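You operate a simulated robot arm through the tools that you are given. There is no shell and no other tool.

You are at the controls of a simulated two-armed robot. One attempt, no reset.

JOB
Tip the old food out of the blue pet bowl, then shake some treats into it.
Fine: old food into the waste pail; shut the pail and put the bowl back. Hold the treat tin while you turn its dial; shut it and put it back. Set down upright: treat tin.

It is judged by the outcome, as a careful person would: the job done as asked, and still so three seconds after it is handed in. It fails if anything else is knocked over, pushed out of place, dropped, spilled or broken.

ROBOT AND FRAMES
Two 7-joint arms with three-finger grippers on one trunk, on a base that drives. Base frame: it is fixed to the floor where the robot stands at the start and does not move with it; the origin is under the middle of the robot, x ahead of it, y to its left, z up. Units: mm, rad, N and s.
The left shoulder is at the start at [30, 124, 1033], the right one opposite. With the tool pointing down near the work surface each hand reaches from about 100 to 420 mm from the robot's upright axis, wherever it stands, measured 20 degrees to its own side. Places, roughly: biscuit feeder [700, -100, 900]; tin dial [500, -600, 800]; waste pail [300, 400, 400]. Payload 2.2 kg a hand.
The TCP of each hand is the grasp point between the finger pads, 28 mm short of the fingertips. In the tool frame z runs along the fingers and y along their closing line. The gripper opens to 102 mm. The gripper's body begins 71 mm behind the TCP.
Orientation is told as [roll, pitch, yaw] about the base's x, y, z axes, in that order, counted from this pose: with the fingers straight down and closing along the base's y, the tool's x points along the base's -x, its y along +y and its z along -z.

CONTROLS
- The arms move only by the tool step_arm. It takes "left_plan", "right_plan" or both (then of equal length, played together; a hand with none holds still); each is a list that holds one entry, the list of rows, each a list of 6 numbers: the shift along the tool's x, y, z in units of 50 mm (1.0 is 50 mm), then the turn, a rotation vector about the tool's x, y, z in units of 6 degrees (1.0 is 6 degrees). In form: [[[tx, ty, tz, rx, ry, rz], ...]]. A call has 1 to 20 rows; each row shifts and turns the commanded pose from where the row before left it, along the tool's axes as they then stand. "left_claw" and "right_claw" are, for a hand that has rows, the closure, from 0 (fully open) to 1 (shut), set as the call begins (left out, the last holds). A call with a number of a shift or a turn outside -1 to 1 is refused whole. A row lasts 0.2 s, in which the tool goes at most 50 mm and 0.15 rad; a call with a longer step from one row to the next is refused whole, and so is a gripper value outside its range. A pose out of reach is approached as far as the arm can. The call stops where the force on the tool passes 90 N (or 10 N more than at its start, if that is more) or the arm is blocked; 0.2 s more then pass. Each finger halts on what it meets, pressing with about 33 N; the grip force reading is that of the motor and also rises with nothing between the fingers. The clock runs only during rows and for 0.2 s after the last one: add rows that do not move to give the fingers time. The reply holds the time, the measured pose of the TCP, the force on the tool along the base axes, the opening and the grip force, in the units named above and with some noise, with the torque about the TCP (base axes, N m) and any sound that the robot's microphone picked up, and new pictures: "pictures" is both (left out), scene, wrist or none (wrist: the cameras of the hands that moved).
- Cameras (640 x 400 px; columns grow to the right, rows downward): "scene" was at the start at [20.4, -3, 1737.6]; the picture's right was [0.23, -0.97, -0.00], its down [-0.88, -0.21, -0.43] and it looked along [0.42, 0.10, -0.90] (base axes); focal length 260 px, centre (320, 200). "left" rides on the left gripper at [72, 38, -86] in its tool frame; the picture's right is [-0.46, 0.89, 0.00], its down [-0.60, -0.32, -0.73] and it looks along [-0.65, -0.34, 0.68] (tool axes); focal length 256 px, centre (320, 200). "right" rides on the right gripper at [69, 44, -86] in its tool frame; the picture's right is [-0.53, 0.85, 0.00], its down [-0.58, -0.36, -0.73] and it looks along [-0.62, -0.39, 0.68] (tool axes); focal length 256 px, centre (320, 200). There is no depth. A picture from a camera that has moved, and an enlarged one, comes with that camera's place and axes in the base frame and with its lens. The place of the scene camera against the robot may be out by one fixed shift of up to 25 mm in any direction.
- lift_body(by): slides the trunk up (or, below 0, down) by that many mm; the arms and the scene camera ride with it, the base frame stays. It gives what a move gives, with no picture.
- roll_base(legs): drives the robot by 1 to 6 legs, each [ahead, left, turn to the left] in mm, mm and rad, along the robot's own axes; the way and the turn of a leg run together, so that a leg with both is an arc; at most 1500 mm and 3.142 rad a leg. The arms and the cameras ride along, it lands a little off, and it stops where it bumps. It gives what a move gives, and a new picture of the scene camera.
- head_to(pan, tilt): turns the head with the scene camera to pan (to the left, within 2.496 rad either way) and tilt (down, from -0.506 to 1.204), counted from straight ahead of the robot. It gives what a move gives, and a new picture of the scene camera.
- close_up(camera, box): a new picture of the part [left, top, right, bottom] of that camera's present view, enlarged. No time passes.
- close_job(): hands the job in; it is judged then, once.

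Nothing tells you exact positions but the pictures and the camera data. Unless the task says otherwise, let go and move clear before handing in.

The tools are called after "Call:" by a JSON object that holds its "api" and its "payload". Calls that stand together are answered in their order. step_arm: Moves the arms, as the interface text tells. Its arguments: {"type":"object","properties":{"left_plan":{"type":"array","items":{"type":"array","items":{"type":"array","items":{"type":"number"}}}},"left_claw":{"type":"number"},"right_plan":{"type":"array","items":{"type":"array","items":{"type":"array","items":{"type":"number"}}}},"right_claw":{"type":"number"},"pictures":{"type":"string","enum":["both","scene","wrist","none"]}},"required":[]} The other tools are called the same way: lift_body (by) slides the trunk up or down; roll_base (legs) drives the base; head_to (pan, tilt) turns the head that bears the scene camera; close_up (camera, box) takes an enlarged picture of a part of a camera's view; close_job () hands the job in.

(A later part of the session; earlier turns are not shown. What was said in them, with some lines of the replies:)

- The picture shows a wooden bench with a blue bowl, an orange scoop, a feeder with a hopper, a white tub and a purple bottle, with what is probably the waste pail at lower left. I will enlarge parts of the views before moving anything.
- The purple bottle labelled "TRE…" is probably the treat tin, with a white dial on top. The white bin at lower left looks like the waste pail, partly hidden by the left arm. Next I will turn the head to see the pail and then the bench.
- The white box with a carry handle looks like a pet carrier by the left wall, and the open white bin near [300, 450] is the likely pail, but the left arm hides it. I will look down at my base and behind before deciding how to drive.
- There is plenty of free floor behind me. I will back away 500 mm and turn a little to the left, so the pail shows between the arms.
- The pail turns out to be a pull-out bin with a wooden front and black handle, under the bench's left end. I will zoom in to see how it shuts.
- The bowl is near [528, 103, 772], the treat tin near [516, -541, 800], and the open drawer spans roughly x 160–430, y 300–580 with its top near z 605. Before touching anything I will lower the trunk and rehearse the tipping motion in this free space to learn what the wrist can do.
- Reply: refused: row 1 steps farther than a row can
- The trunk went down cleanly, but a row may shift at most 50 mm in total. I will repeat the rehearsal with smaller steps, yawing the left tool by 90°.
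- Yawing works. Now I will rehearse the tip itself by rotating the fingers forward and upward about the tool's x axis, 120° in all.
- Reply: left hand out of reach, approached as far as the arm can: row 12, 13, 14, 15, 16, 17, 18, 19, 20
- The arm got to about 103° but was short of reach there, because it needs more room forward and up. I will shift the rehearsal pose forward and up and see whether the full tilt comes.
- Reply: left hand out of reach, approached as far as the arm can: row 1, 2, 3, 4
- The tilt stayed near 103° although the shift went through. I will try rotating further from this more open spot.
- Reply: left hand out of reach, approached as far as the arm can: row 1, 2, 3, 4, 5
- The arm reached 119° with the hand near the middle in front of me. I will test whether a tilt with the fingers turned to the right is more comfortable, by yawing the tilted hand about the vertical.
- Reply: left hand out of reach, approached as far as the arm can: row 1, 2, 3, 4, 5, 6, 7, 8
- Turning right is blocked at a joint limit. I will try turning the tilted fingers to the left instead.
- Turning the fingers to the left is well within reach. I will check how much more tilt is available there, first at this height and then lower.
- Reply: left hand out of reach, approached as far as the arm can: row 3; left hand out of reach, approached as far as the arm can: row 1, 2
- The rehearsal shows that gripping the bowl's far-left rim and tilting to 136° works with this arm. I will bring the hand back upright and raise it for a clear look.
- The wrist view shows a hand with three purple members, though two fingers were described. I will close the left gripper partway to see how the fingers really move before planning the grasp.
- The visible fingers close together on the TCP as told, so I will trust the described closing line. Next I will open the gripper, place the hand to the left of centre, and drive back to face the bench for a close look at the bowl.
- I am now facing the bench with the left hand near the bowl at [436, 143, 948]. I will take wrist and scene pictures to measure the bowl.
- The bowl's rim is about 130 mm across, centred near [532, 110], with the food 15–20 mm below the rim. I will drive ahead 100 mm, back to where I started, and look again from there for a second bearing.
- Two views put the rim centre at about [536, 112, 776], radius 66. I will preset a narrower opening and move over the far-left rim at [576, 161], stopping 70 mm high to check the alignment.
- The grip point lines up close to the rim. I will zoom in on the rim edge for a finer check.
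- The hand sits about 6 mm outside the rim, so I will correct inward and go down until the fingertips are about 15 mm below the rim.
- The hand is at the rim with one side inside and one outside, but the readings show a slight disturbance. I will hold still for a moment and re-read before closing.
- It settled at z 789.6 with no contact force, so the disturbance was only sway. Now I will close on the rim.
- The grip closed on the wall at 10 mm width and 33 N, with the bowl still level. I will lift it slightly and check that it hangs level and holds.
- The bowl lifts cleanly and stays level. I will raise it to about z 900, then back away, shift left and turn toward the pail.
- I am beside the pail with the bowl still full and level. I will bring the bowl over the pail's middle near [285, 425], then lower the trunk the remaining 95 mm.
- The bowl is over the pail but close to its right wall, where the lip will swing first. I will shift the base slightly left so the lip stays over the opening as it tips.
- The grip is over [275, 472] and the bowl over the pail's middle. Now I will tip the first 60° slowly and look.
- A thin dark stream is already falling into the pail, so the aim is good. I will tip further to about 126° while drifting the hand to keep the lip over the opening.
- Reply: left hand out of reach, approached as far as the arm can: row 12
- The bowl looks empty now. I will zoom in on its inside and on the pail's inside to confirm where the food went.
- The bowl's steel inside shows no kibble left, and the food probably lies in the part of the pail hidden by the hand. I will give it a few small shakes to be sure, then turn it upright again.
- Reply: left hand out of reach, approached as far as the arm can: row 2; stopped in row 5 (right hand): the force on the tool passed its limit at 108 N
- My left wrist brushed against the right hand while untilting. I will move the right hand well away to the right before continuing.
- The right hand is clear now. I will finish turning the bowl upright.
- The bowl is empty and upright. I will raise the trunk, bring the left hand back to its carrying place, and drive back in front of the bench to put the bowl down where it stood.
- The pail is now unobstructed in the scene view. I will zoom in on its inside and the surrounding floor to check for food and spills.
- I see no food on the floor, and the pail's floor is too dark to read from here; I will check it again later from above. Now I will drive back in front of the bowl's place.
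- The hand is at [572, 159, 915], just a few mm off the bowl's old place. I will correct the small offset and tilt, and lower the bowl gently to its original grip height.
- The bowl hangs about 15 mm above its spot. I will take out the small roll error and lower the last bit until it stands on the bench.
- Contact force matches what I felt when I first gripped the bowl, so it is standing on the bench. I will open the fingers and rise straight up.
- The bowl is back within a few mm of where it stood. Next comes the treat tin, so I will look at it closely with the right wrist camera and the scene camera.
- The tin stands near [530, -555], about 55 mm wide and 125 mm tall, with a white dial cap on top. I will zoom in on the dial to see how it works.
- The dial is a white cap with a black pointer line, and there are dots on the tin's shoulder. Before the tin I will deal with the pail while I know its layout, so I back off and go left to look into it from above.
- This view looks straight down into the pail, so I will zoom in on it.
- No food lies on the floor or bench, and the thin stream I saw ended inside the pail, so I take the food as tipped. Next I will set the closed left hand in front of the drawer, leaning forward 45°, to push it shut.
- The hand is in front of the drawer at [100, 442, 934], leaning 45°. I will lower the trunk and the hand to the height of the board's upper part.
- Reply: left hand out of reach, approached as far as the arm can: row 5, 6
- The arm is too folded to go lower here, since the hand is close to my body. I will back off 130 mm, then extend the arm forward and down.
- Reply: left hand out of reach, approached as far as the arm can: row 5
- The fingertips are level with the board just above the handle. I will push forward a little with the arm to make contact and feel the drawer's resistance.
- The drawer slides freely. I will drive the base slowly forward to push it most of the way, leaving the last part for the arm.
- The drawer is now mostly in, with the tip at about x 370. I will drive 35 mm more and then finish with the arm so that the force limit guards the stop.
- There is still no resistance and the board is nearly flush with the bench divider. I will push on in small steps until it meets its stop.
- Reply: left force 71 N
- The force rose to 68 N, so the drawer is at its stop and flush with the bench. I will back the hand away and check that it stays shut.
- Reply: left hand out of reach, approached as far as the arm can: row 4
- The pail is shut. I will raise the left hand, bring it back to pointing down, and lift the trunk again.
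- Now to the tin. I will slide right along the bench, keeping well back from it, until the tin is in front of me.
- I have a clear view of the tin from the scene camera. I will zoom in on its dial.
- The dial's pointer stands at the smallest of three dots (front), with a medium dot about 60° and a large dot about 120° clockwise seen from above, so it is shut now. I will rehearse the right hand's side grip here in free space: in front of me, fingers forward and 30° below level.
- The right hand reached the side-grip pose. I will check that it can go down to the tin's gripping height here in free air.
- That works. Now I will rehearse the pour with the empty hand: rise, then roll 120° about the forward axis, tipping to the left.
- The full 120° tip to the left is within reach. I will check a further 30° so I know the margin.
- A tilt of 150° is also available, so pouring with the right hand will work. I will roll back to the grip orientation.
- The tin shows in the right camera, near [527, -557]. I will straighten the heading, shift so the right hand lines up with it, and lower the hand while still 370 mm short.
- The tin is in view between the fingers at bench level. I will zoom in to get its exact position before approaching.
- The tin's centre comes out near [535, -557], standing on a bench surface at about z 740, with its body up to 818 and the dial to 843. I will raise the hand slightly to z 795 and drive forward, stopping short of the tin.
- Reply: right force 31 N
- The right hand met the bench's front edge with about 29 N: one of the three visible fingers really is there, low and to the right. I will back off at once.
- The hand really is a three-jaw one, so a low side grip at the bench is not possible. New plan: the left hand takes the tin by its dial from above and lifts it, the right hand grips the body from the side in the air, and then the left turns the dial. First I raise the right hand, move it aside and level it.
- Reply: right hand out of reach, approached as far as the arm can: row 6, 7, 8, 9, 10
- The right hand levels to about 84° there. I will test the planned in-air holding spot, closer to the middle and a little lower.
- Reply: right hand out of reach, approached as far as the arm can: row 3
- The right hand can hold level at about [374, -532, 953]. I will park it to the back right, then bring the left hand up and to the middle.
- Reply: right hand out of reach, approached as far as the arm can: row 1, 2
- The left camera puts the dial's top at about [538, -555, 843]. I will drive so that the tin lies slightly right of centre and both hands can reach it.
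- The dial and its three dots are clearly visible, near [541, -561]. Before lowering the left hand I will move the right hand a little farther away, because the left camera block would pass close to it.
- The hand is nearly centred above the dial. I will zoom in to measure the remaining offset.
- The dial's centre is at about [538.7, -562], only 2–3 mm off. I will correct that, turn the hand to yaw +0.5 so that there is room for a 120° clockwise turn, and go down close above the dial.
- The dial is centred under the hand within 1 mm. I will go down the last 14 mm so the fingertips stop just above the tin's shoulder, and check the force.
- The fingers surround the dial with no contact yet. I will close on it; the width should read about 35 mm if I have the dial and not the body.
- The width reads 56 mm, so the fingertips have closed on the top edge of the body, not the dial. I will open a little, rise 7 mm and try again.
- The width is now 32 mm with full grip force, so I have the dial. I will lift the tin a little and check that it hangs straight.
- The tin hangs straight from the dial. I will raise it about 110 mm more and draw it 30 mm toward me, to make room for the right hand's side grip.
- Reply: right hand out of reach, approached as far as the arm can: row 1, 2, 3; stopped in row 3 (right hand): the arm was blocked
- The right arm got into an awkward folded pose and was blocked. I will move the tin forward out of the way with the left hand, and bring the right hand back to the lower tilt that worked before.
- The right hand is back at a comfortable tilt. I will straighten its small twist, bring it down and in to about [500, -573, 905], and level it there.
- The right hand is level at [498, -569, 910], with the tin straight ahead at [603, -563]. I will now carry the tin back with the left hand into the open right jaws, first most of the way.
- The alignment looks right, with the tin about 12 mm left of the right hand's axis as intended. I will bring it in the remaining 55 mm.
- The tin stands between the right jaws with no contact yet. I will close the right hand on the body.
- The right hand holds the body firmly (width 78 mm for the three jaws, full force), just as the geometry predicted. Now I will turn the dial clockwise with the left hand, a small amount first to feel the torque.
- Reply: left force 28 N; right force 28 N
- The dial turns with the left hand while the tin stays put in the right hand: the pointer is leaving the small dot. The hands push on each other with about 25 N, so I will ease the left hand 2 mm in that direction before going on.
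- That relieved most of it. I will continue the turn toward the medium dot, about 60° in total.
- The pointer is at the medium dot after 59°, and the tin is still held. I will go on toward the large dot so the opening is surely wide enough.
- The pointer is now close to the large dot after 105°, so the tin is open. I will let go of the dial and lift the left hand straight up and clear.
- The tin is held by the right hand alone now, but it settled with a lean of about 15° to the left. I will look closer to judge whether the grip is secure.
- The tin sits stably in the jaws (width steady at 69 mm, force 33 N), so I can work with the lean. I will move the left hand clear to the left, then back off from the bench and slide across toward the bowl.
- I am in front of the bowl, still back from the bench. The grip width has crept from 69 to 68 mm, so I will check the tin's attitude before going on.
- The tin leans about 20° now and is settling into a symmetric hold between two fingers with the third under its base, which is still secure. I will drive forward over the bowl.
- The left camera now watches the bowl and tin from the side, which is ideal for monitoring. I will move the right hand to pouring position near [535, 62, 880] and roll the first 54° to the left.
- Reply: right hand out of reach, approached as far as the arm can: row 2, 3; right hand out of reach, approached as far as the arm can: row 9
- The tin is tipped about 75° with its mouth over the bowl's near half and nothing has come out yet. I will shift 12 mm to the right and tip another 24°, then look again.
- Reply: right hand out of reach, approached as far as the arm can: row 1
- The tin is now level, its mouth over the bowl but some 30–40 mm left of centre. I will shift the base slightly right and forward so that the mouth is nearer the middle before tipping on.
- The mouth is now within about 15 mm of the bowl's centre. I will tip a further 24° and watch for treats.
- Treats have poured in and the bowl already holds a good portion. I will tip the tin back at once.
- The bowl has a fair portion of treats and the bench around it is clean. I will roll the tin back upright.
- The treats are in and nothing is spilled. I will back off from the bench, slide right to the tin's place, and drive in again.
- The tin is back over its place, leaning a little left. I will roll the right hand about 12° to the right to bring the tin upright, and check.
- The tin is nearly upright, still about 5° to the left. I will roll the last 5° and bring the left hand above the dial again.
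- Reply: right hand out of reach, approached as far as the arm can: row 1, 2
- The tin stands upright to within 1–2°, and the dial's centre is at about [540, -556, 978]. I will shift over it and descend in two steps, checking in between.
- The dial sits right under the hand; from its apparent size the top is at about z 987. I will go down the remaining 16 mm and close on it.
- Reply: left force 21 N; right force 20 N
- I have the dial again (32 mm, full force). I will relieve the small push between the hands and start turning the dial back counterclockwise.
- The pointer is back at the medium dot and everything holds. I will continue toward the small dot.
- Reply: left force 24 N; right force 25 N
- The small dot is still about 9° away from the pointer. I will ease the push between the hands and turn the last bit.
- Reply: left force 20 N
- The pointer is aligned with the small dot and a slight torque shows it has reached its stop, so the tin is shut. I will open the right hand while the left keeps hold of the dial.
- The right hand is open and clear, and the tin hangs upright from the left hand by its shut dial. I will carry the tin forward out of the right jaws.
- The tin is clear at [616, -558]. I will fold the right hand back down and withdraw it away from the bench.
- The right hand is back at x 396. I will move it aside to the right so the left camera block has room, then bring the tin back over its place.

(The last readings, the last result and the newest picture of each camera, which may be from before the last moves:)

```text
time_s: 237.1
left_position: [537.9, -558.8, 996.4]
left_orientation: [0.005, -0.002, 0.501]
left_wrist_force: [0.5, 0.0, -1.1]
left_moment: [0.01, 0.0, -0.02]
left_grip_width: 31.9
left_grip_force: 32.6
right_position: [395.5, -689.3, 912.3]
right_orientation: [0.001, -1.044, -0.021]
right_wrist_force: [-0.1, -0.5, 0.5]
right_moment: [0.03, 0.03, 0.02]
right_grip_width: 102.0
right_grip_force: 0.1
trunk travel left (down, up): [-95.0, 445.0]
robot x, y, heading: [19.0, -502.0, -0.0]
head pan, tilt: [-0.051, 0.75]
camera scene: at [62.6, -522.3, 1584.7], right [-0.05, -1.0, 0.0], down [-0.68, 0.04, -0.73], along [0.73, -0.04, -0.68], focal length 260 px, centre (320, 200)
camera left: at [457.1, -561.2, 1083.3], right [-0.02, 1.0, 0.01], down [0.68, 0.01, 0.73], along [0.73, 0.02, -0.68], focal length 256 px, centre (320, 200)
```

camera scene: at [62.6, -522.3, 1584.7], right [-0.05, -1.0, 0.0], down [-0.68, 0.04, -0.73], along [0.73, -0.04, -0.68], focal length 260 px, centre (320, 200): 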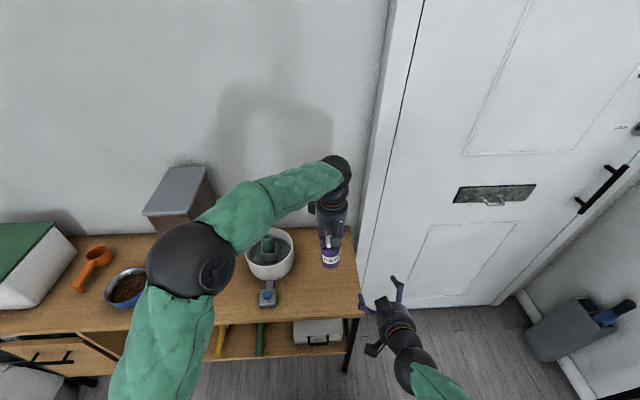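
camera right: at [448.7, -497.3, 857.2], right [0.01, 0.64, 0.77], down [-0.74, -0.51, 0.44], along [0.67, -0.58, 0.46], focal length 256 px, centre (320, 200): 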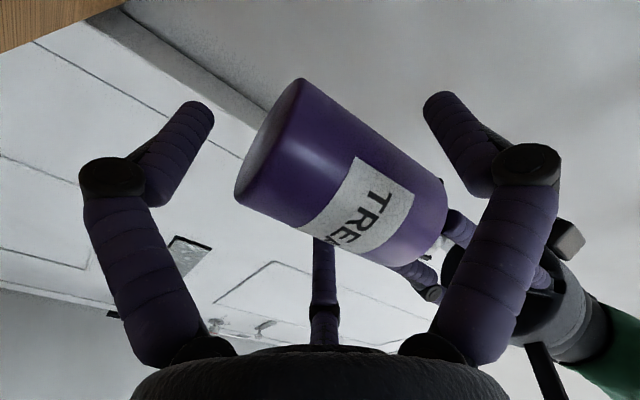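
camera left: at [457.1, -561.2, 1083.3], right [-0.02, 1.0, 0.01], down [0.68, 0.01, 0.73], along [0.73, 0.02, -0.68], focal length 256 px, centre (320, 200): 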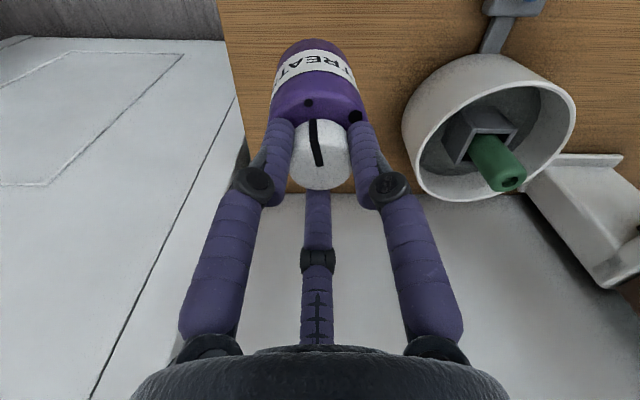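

The left hand is within 3 mm of the tin's old spot. I will correct that and lower to about 10 mm above the expected contact height.

Call:
{"api": "step_arm", "payload": {"left_plan": [[[0, -0.066, 0.2, 0, 0, 0], [0, 0, 0.45, 0, 0, 0], [0, 0, 0.5, 0, 0, 0], [0, 0, 0.5, 0, 0, 0], [0, 0, 0.45, 0, 0, 0], [0, 0, 0.3, 0, 0, 0], [0, 0, 0.1, 0, 0, 0], [0, 0, 0, 0, 0, 0], [0, 0, 0, 0, 0, 0]]], "pictures": "both"}}

Call:
{"api": "close_up", "payload": {"camera": "scene", "box": [290, 220, 380, 310]}}

```text
time_s: 239.1
left_position: [540.9, -560.7, 867.8]
left_orientation: [0.006, -0.002, 0.505]
left_wrist_force: [0.5, -0.2, -1.3]
left_moment: [-0.01, 0.01, 0.02]
left_grip_width: 31.6
left_grip_force: 32.8
right_position: [395.6, -690.2, 911.7]
right_orientation: [0.0, -1.043, -0.02]
right_wrist_force: [-0.2, -0.4, -0.1]
right_moment: [0.0, 0.01, 0.0]
right_grip_width: 102.2
right_grip_force: 0.1
trunk travel left (down, up): [-95.0, 445.0]
robot x, y, heading: [15.4, -502.3, -0.004]
head pan, tilt: [-0.051, 0.75]
camera scene: at [62.6, -522.3, 1584.7], right [-0.05, -1.0, 0.0], down [-0.68, 0.04, -0.73], along [0.73, -0.04, -0.68], focal length 260 px, centre (320, 200)
camera left: at [460.6, -563.2, 955.1], right [-0.02, 1.0, 0.01], down [0.68, 0.01, 0.73], along [0.73, 0.02, -0.68], focal length 256 px, centre (320, 200)
```

scene: 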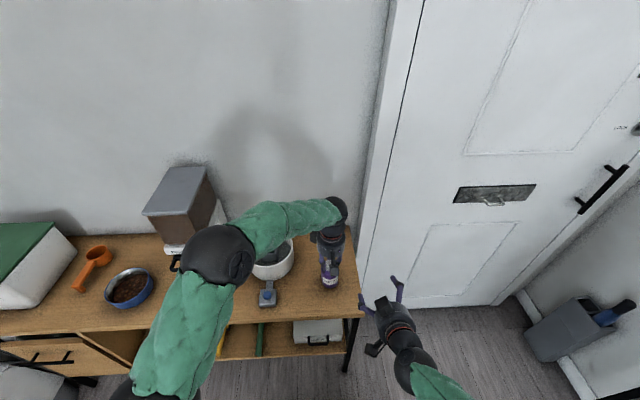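
left: 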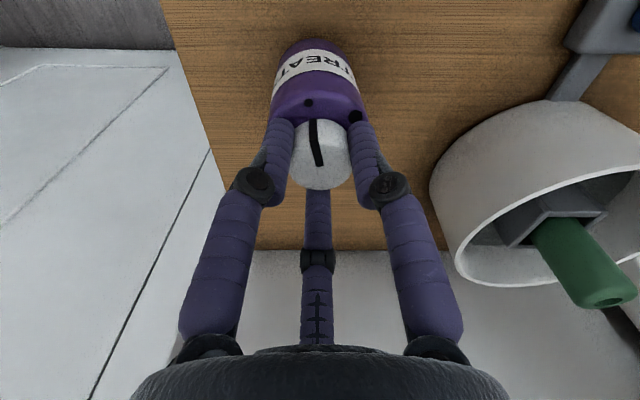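

```text
4.44 times, centred on (335, 265) of scene
camera zoom: at [62.6, -522.3, 1584.7], right [-0.05, -1.0, 0.0], down [-0.68, 0.04, -0.73], along [0.73, -0.04, -0.68], focal length 1158 px, centre (253, -89)
```

zoom: 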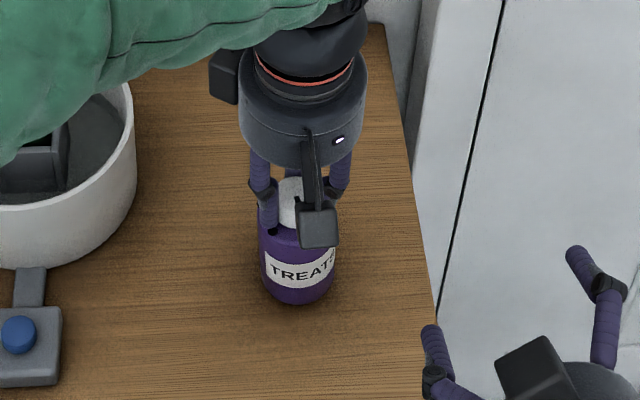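

The tin hangs about 8 mm above the bench at its spot. I will lower in 2 mm steps until it touches.

Call:
{"api": "step_arm", "payload": {"left_plan": [[[0, -0.02, 0.04, 0, 0, 0], [0, 0, 0.04, 0, 0, 0], [0, 0, 0.04, 0, 0, 0], [0, 0, 0, 0, 0, 0], [0, 0, 0, 0, 0, 0]]], "pictures": "none"}}

Call:
{"api": "step_arm", "payload": {"left_plan": [[[0, 0, 0.04, 0, 0, 0], [0, 0, 0, 0, 0, 0]]], "pictures": "none"}}

```text
time_s: 240.3
left_position: [542.0, -562.2, 865.0]
left_orientation: [0.007, -0.002, 0.502]
left_wrist_force: [-1.2, 0.5, -2.1]
left_moment: [0.0, 0.01, 0.01]
left_grip_width: 31.8
left_grip_force: 32.8
right_position: [395.3, -689.1, 911.2]
right_orientation: [0.003, -1.042, -0.019]
right_wrist_force: [0.6, -0.3, -0.1]
right_moment: [-0.01, 0.02, -0.03]
right_grip_width: 102.0
right_grip_force: 0.0
trunk travel left (down, up): [-95.0, 445.0]
robot x, y, heading: [18.5, -501.0, -0.003]
head pan, tilt: [-0.051, 0.75]
```

```text
time_s: 240.9
left_position: [541.5, -561.4, 863.6]
left_orientation: [0.008, 0.0, 0.503]
left_wrist_force: [-0.3, 0.1, -2.2]
left_moment: [-0.02, -0.04, 0.01]
left_grip_width: 31.7
left_grip_force: 33.5
right_position: [395.8, -689.9, 911.0]
right_orientation: [0.001, -1.043, -0.02]
right_wrist_force: [-0.4, 0.1, -0.5]
right_moment: [0.02, -0.02, -0.02]
right_grip_width: 102.0
right_grip_force: 0.0
trunk travel left (down, up): [-95.0, 445.0]
robot x, y, heading: [21.7, -500.4, -0.006]
head pan, tilt: [-0.051, 0.75]
```

It is not touching yet. I will take out the 2 mm offset in x and keep lowering.

Call:
{"api": "step_arm", "payload": {"left_plan": [[[0.03, 0.015, 0.03, 0, 0, 0], [0, 0, 0.03, 0, 0, 0], [0, 0, 0, 0, 0, 0]]], "pictures": "none"}}

Call:
{"api": "step_arm", "payload": {"left_plan": [[[0, 0, 0.03, 0, 0, 0], [0, 0, 0, 0, 0, 0]]], "pictures": "none"}}

```text
time_s: 241.7
left_position: [539.4, -561.3, 861.9]
left_orientation: [0.006, -0.002, 0.502]
left_wrist_force: [-0.8, -0.5, 1.2]
left_moment: [0.08, 0.1, 0.01]
left_grip_width: 31.5
left_grip_force: 33.1
right_position: [394.5, -689.3, 911.5]
right_orientation: [0.002, -1.042, -0.021]
right_wrist_force: [-0.3, -0.2, -0.9]
right_moment: [-0.03, 0.01, 0.01]
right_grip_width: 101.8
right_grip_force: 0.1
trunk travel left (down, up): [-95.0, 445.0]
robot x, y, heading: [16.0, -503.9, -0.0]
head pan, tilt: [-0.051, 0.75]
```

```text
time_s: 242.3
left_position: [540.5, -562.7, 860.2]
left_orientation: [0.006, -0.003, 0.503]
left_wrist_force: [-1.5, 0.9, 11.0]
left_moment: [0.43, 0.15, 0.0]
left_grip_width: 31.5
left_grip_force: 32.6
right_position: [394.9, -688.3, 911.8]
right_orientation: [0.002, -1.044, -0.022]
right_wrist_force: [0.0, 1.2, 0.4]
right_moment: [0.02, -0.01, 0.0]
right_grip_width: 102.0
right_grip_force: 0.1
trunk travel left (down, up): [-95.0, 445.0]
robot x, y, heading: [22.9, -502.7, -0.002]
head pan, tilt: [-0.051, 0.75]
```

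The tin is standing on the bench with 11 N of contact, at the same height as before. I will ease off 1 mm, open, and rise straight up.

Call:
{"api": "step_arm", "payload": {"left_plan": [[[0, 0, -0.02, 0, 0, 0], [0, 0, 0, 0, 0, 0]]], "pictures": "none"}}

Call:
{"api": "step_arm", "payload": {"left_plan": [[[0, 0, 0, 0, 0, 0], [0, 0, 0, 0, 0, 0], [0, 0, 0, 0, 0, 0]]], "left_claw": 0.35, "pictures": "wrist"}}

Call:
{"api": "step_arm", "payload": {"left_plan": [[[0, 0, -0.3, 0, 0, 0], [0, 0, -0.6, 0, 0, 0], [0, 0, -0.8, 0, 0, 0], [0, 0, -0.8, 0, 0, 0], [0, 0, -0.6, 0, 0, 0], [0, 0, 0, 0, 0, 0]]], "pictures": "both"}}

Call:
{"api": "close_up", "payload": {"camera": "left", "box": [220, 0, 420, 160]}}

Call:
{"api": "close_up", "payload": {"camera": "scene", "box": [290, 220, 380, 310]}}

```text
time_s: 242.9
left_position: [540.8, -562.2, 860.4]
left_orientation: [0.007, -0.001, 0.503]
left_wrist_force: [0.1, -2.7, 6.9]
left_moment: [-0.07, -0.07, 0.0]
left_grip_width: 31.7
left_grip_force: 33.2
right_position: [394.4, -689.1, 911.6]
right_orientation: [0.001, -1.044, -0.022]
right_wrist_force: [-0.4, 0.7, 0.4]
right_moment: [-0.01, 0.01, 0.02]
right_grip_width: 102.0
right_grip_force: 0.0
trunk travel left (down, up): [-95.0, 445.0]
robot x, y, heading: [23.4, -499.9, 0.002]
head pan, tilt: [-0.051, 0.75]
```

```text
time_s: 243.7
left_position: [541.4, -561.4, 859.1]
left_orientation: [0.006, -0.002, 0.503]
left_wrist_force: [0.2, 0.0, 0.4]
left_moment: [-0.01, 0.05, -0.03]
left_grip_width: 66.2
left_grip_force: 0.0
right_position: [396.1, -688.4, 912.0]
right_orientation: [0.001, -1.043, -0.023]
right_wrist_force: [0.3, -0.3, -0.3]
right_moment: [0.01, -0.01, 0.0]
right_grip_width: 102.0
right_grip_force: 0.1
trunk travel left (down, up): [-95.0, 445.0]
robot x, y, heading: [20.4, -505.0, -0.004]
head pan, tilt: [-0.051, 0.75]
camera left: at [459.5, -564.2, 946.1], right [-0.02, 1.0, 0.01], down [0.68, 0.01, 0.73], along [0.73, 0.02, -0.68], focal length 256 px, centre (320, 200)
```

left: 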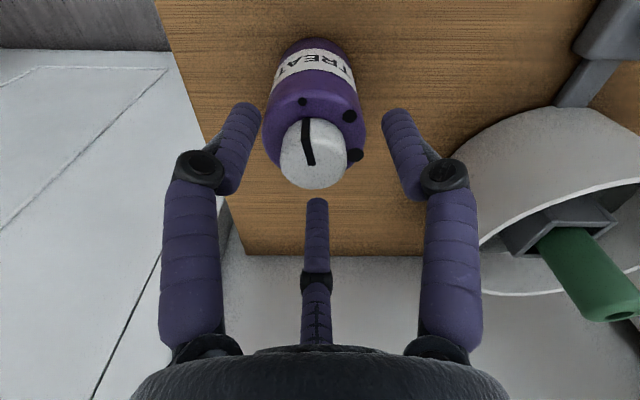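

```text
time_s: 245.1
left_position: [540.5, -562.3, 1015.3]
left_orientation: [0.008, 0.0, 0.502]
left_wrist_force: [0.0, 0.3, 0.4]
left_moment: [-0.01, 0.01, -0.04]
left_grip_width: 66.4
left_grip_force: 0.0
right_position: [394.4, -689.8, 911.5]
right_orientation: [0.002, -1.044, -0.02]
right_wrist_force: [-0.2, -0.2, 0.3]
right_moment: [0.04, 0.0, 0.0]
right_grip_width: 102.0
right_grip_force: 0.0
trunk travel left (down, up): [-95.0, 445.0]
robot x, y, heading: [21.2, -502.7, 0.001]
head pan, tilt: [-0.051, 0.75]
camera scene: at [62.5, -522.3, 1584.7], right [-0.05, -1.0, 0.0], down [-0.68, 0.04, -0.73], along [0.73, -0.04, -0.68], focal length 260 px, centre (320, 200)
camera left: at [458.1, -565.5, 1101.5], right [-0.02, 1.0, 0.01], down [0.68, 0.01, 0.73], along [0.73, 0.02, -0.68], focal length 256 px, centre (320, 200)
```

scene: 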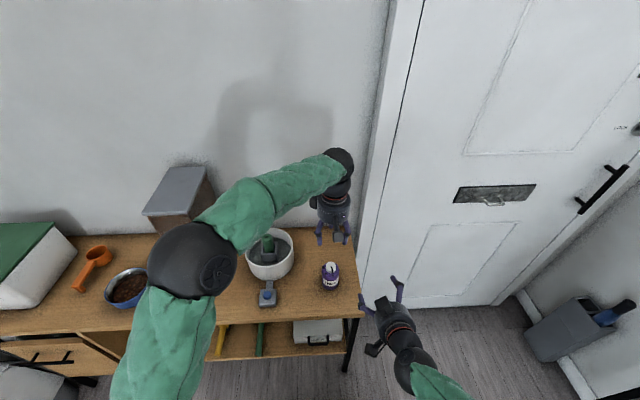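
left: 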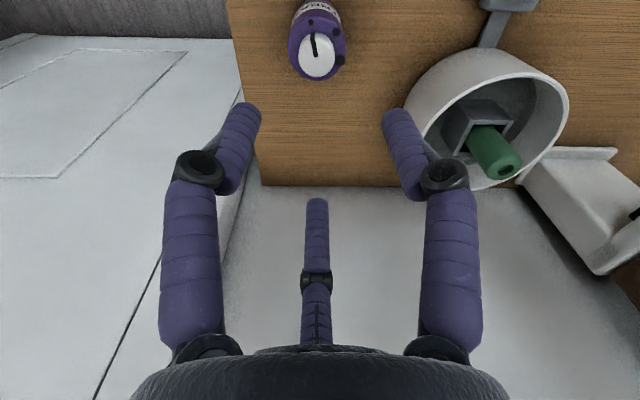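

```text
2.50 times, centred on (320, 80) of left
camera zoom: at [458.1, -565.5, 1101.5], right [-0.02, 1.0, 0.01], down [0.68, 0.01, 0.73], along [0.73, 0.02, -0.68], focal length 640 px, centre (320, 500)
```

zoom: 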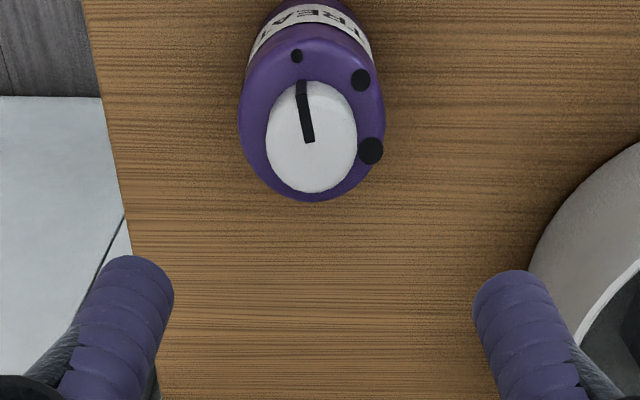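

```text
4.44 times, centred on (335, 265) of scene
camera zoom: at [62.5, -522.3, 1584.7], right [-0.05, -1.0, 0.0], down [-0.68, 0.04, -0.73], along [0.73, -0.04, -0.68], focal length 1158 px, centre (253, -89)
```

zoom: 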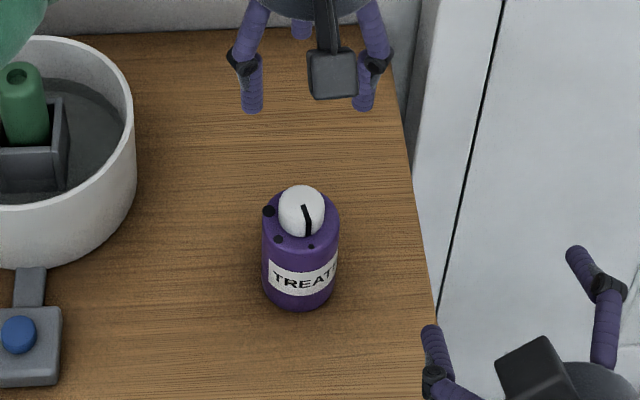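

The tin is upright at its place, with the pointer on the small dot, and both hands are empty. I will back away from the bench and look over everything.

Call:
{"api": "roll_base", "payload": {"legs": [[-300, 0, 0]]}}

Call:
{"api": "head_to", "payload": {"pan": 0.25, "tilt": 0.75}}

Call:
{"api": "close_up", "payload": {"camera": "scene", "box": [0, 120, 400, 360]}}

```text
time_s: 247.1
left_position: [234.5, -566.6, 1014.6]
left_orientation: [0.006, 0.0, 0.494]
left_wrist_force: [-0.1, -0.6, -0.1]
left_moment: [-0.01, 0.0, 0.01]
left_grip_width: 65.9
left_grip_force: 0.0
right_position: [89.9, -692.4, 912.6]
right_orientation: [0.001, -1.043, -0.031]
right_wrist_force: [-0.5, 0.1, -0.7]
right_moment: [0.03, 0.03, 0.01]
right_grip_width: 102.1
right_grip_force: 0.1
trunk travel left (down, up): [-95.0, 445.0]
robot x, y, heading: [-281.6, -496.4, -0.015]
head pan, tilt: [-0.051, 0.75]
camera scene: at [-242.9, -521.0, 1584.7], right [-0.06, -1.0, 0.0], down [-0.68, 0.04, -0.73], along [0.73, -0.05, -0.68], focal length 260 px, centre (320, 200)
```

scene: 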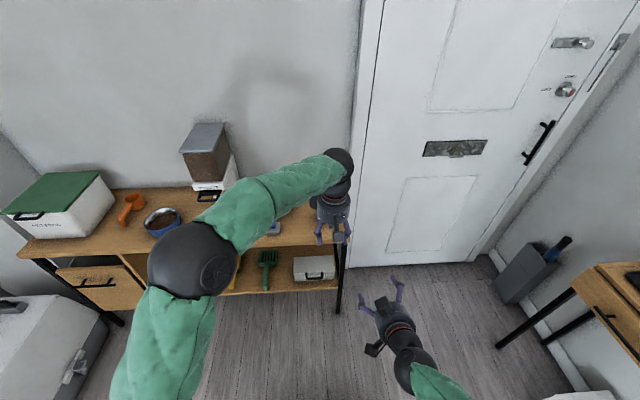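

```text
time_s: 247.9
left_position: [234.8, -565.5, 1014.8]
left_orientation: [0.007, -0.002, 0.494]
left_wrist_force: [0.2, -0.1, 0.5]
left_moment: [-0.02, -0.01, -0.01]
left_grip_width: 66.4
left_grip_force: 0.0
right_position: [90.0, -690.9, 911.7]
right_orientation: [0.002, -1.044, -0.03]
right_wrist_force: [-0.9, 1.2, -0.2]
right_moment: [0.02, -0.01, 0.02]
right_grip_width: 101.8
right_grip_force: 0.1
trunk travel left (down, up): [-95.0, 445.0]
robot x, y, heading: [-280.9, -501.7, -0.012]
head pan, tilt: [0.25, 0.75]
camera scene: at [-244.1, -496.3, 1584.7], right [0.24, -0.97, 0.0], down [-0.66, -0.16, -0.73], along [0.71, 0.17, -0.68], focal length 260 px, centre (320, 200)
```

scene: 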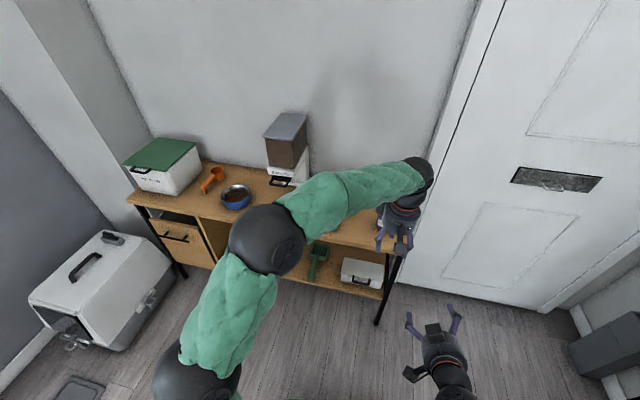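

```text
1.60 times, centred on (200, 240) of scene
camera zoom: at [-244.1, -496.3, 1584.7], right [0.24, -0.97, 0.0], down [-0.66, -0.16, -0.73], along [0.71, 0.17, -0.68], focal length 417 px, centre (512, 136)
```

zoom: 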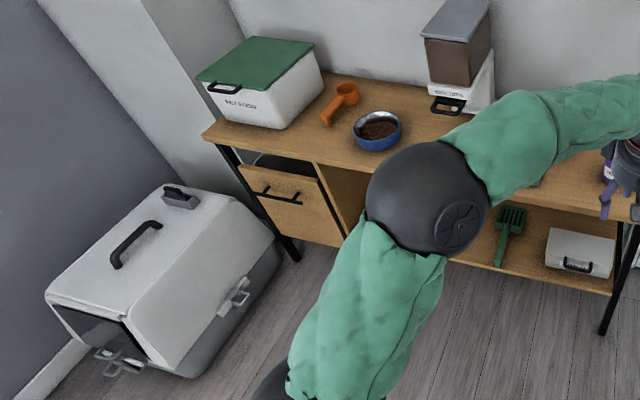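

The bowl, tin, pail and the other things all look in place. I will zoom once more on the bowl, the tin and the floor for stray food.

Call:
{"api": "close_up", "payload": {"camera": "scene", "box": [180, 150, 290, 240]}}

Call:
{"api": "close_up", "payload": {"camera": "scene", "box": [120, 190, 260, 310]}}

Call:
{"api": "roll_base", "payload": {"legs": [[0, 350, 0]]}}

Call:
{"api": "close_up", "payload": {"camera": "scene", "box": [150, 150, 330, 290]}}

```text
4.44 times, centred on (235, 195) of scene
camera zoom: at [-244.1, -496.3, 1584.7], right [0.24, -0.97, 0.0], down [-0.66, -0.16, -0.73], along [0.71, 0.17, -0.68], focal length 1158 px, centre (698, 222)
```

zoom: 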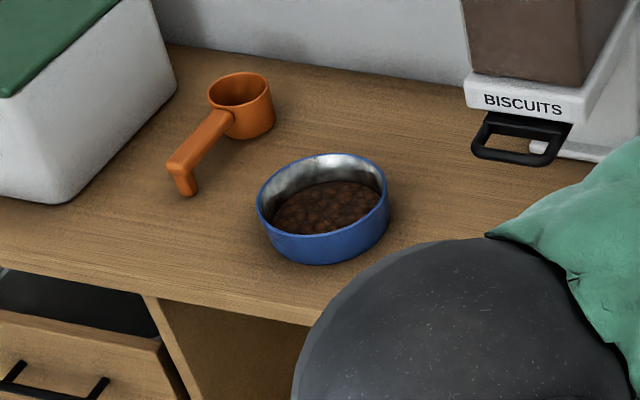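

```text
3.33 times, centred on (190, 250) of scene
camera zoom: at [-244.1, -496.3, 1584.7], right [0.24, -0.97, 0.0], down [-0.66, -0.16, -0.73], along [0.71, 0.17, -0.68], focal length 868 px, centre (753, 33)
```

zoom: 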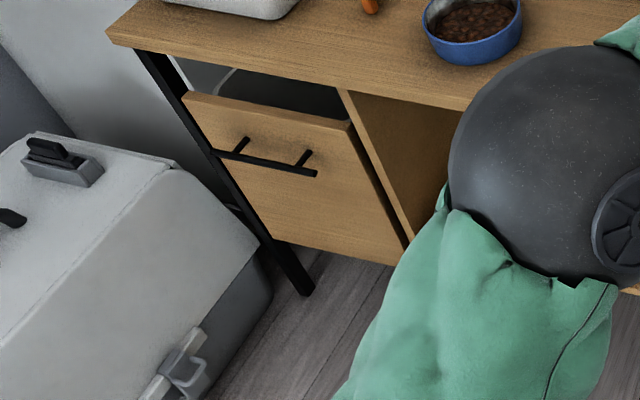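

```text
time_s: 250.2
left_position: [238.7, -213.5, 1014.6]
left_orientation: [0.007, -0.002, 0.487]
left_wrist_force: [-0.4, 0.5, -0.5]
left_moment: [-0.02, 0.02, 0.02]
left_grip_width: 66.5
left_grip_force: 0.0
right_position: [93.8, -336.8, 913.3]
right_orientation: [0.0, -1.045, -0.036]
right_wrist_force: [-0.1, 0.2, -0.5]
right_moment: [0.0, 0.02, -0.02]
right_grip_width: 102.3
right_grip_force: 0.0
trunk travel left (down, up): [-95.0, 445.0]
robot x, y, heading: [-281.4, -143.8, -0.02]
head pan, tilt: [0.25, 0.75]
camera scene: at [-239.0, -140.7, 1584.7], right [0.23, -0.97, 0.0], down [-0.66, -0.16, -0.73], along [0.71, 0.17, -0.68], focal length 260 px, centre (320, 200)
```

scene: 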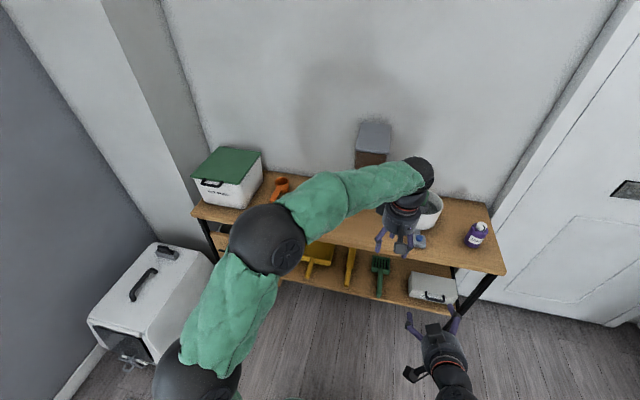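

```text
2.86 times, centred on (240, 220) of scene
camera zoom: at [-239.0, -140.7, 1584.7], right [0.23, -0.97, 0.0], down [-0.66, -0.16, -0.73], along [0.71, 0.17, -0.68], focal length 744 px, centre (549, 143)
```

zoom: 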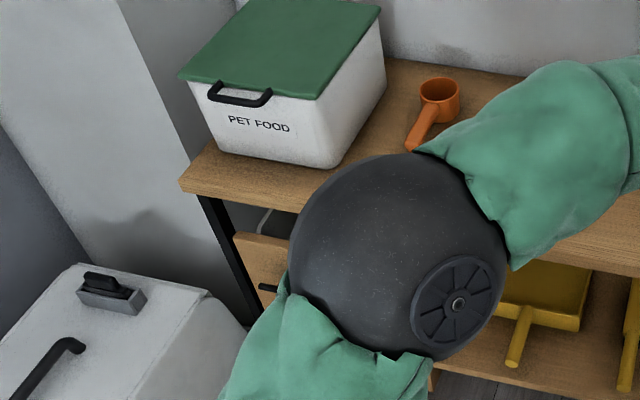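

The old food has been tipped into the pail and the pail is shut. The bowl is back in place with treats in it. The tin stands upright and shut where it was, both hands are empty and clear, and I see no spills, so I am handing in.

Call:
{"api": "close_job", "payload": {}}

```text
The job is handed in.
```

I've handed the job in. The old food is out of the bowl, the treats are in, and I saw no spills on the bench or the floor I could see.

- **Old food:** I tipped it into the waste pail and pushed the pail in until it hit its stop. I saw food streaming into the pail, but afterwards I couldn't make it out on the pail's dark floor.
- **Bowl:** It is back within about 5 mm of where it stood. It now holds about as much as the old food did, because the treats came out faster than I expected.
- **Treat tin:** I held it while turning the dial nearly to the large dot, then shut it again at the small dot. It stands upright, within about 4 mm of its old spot.

Two bumps happened along the way. The right hand touched the bench's front edge at about 29 N, and my two hands knocked together at about 108 N while I was emptying the bowl. I saw nothing moved, dropped or damaged by either.
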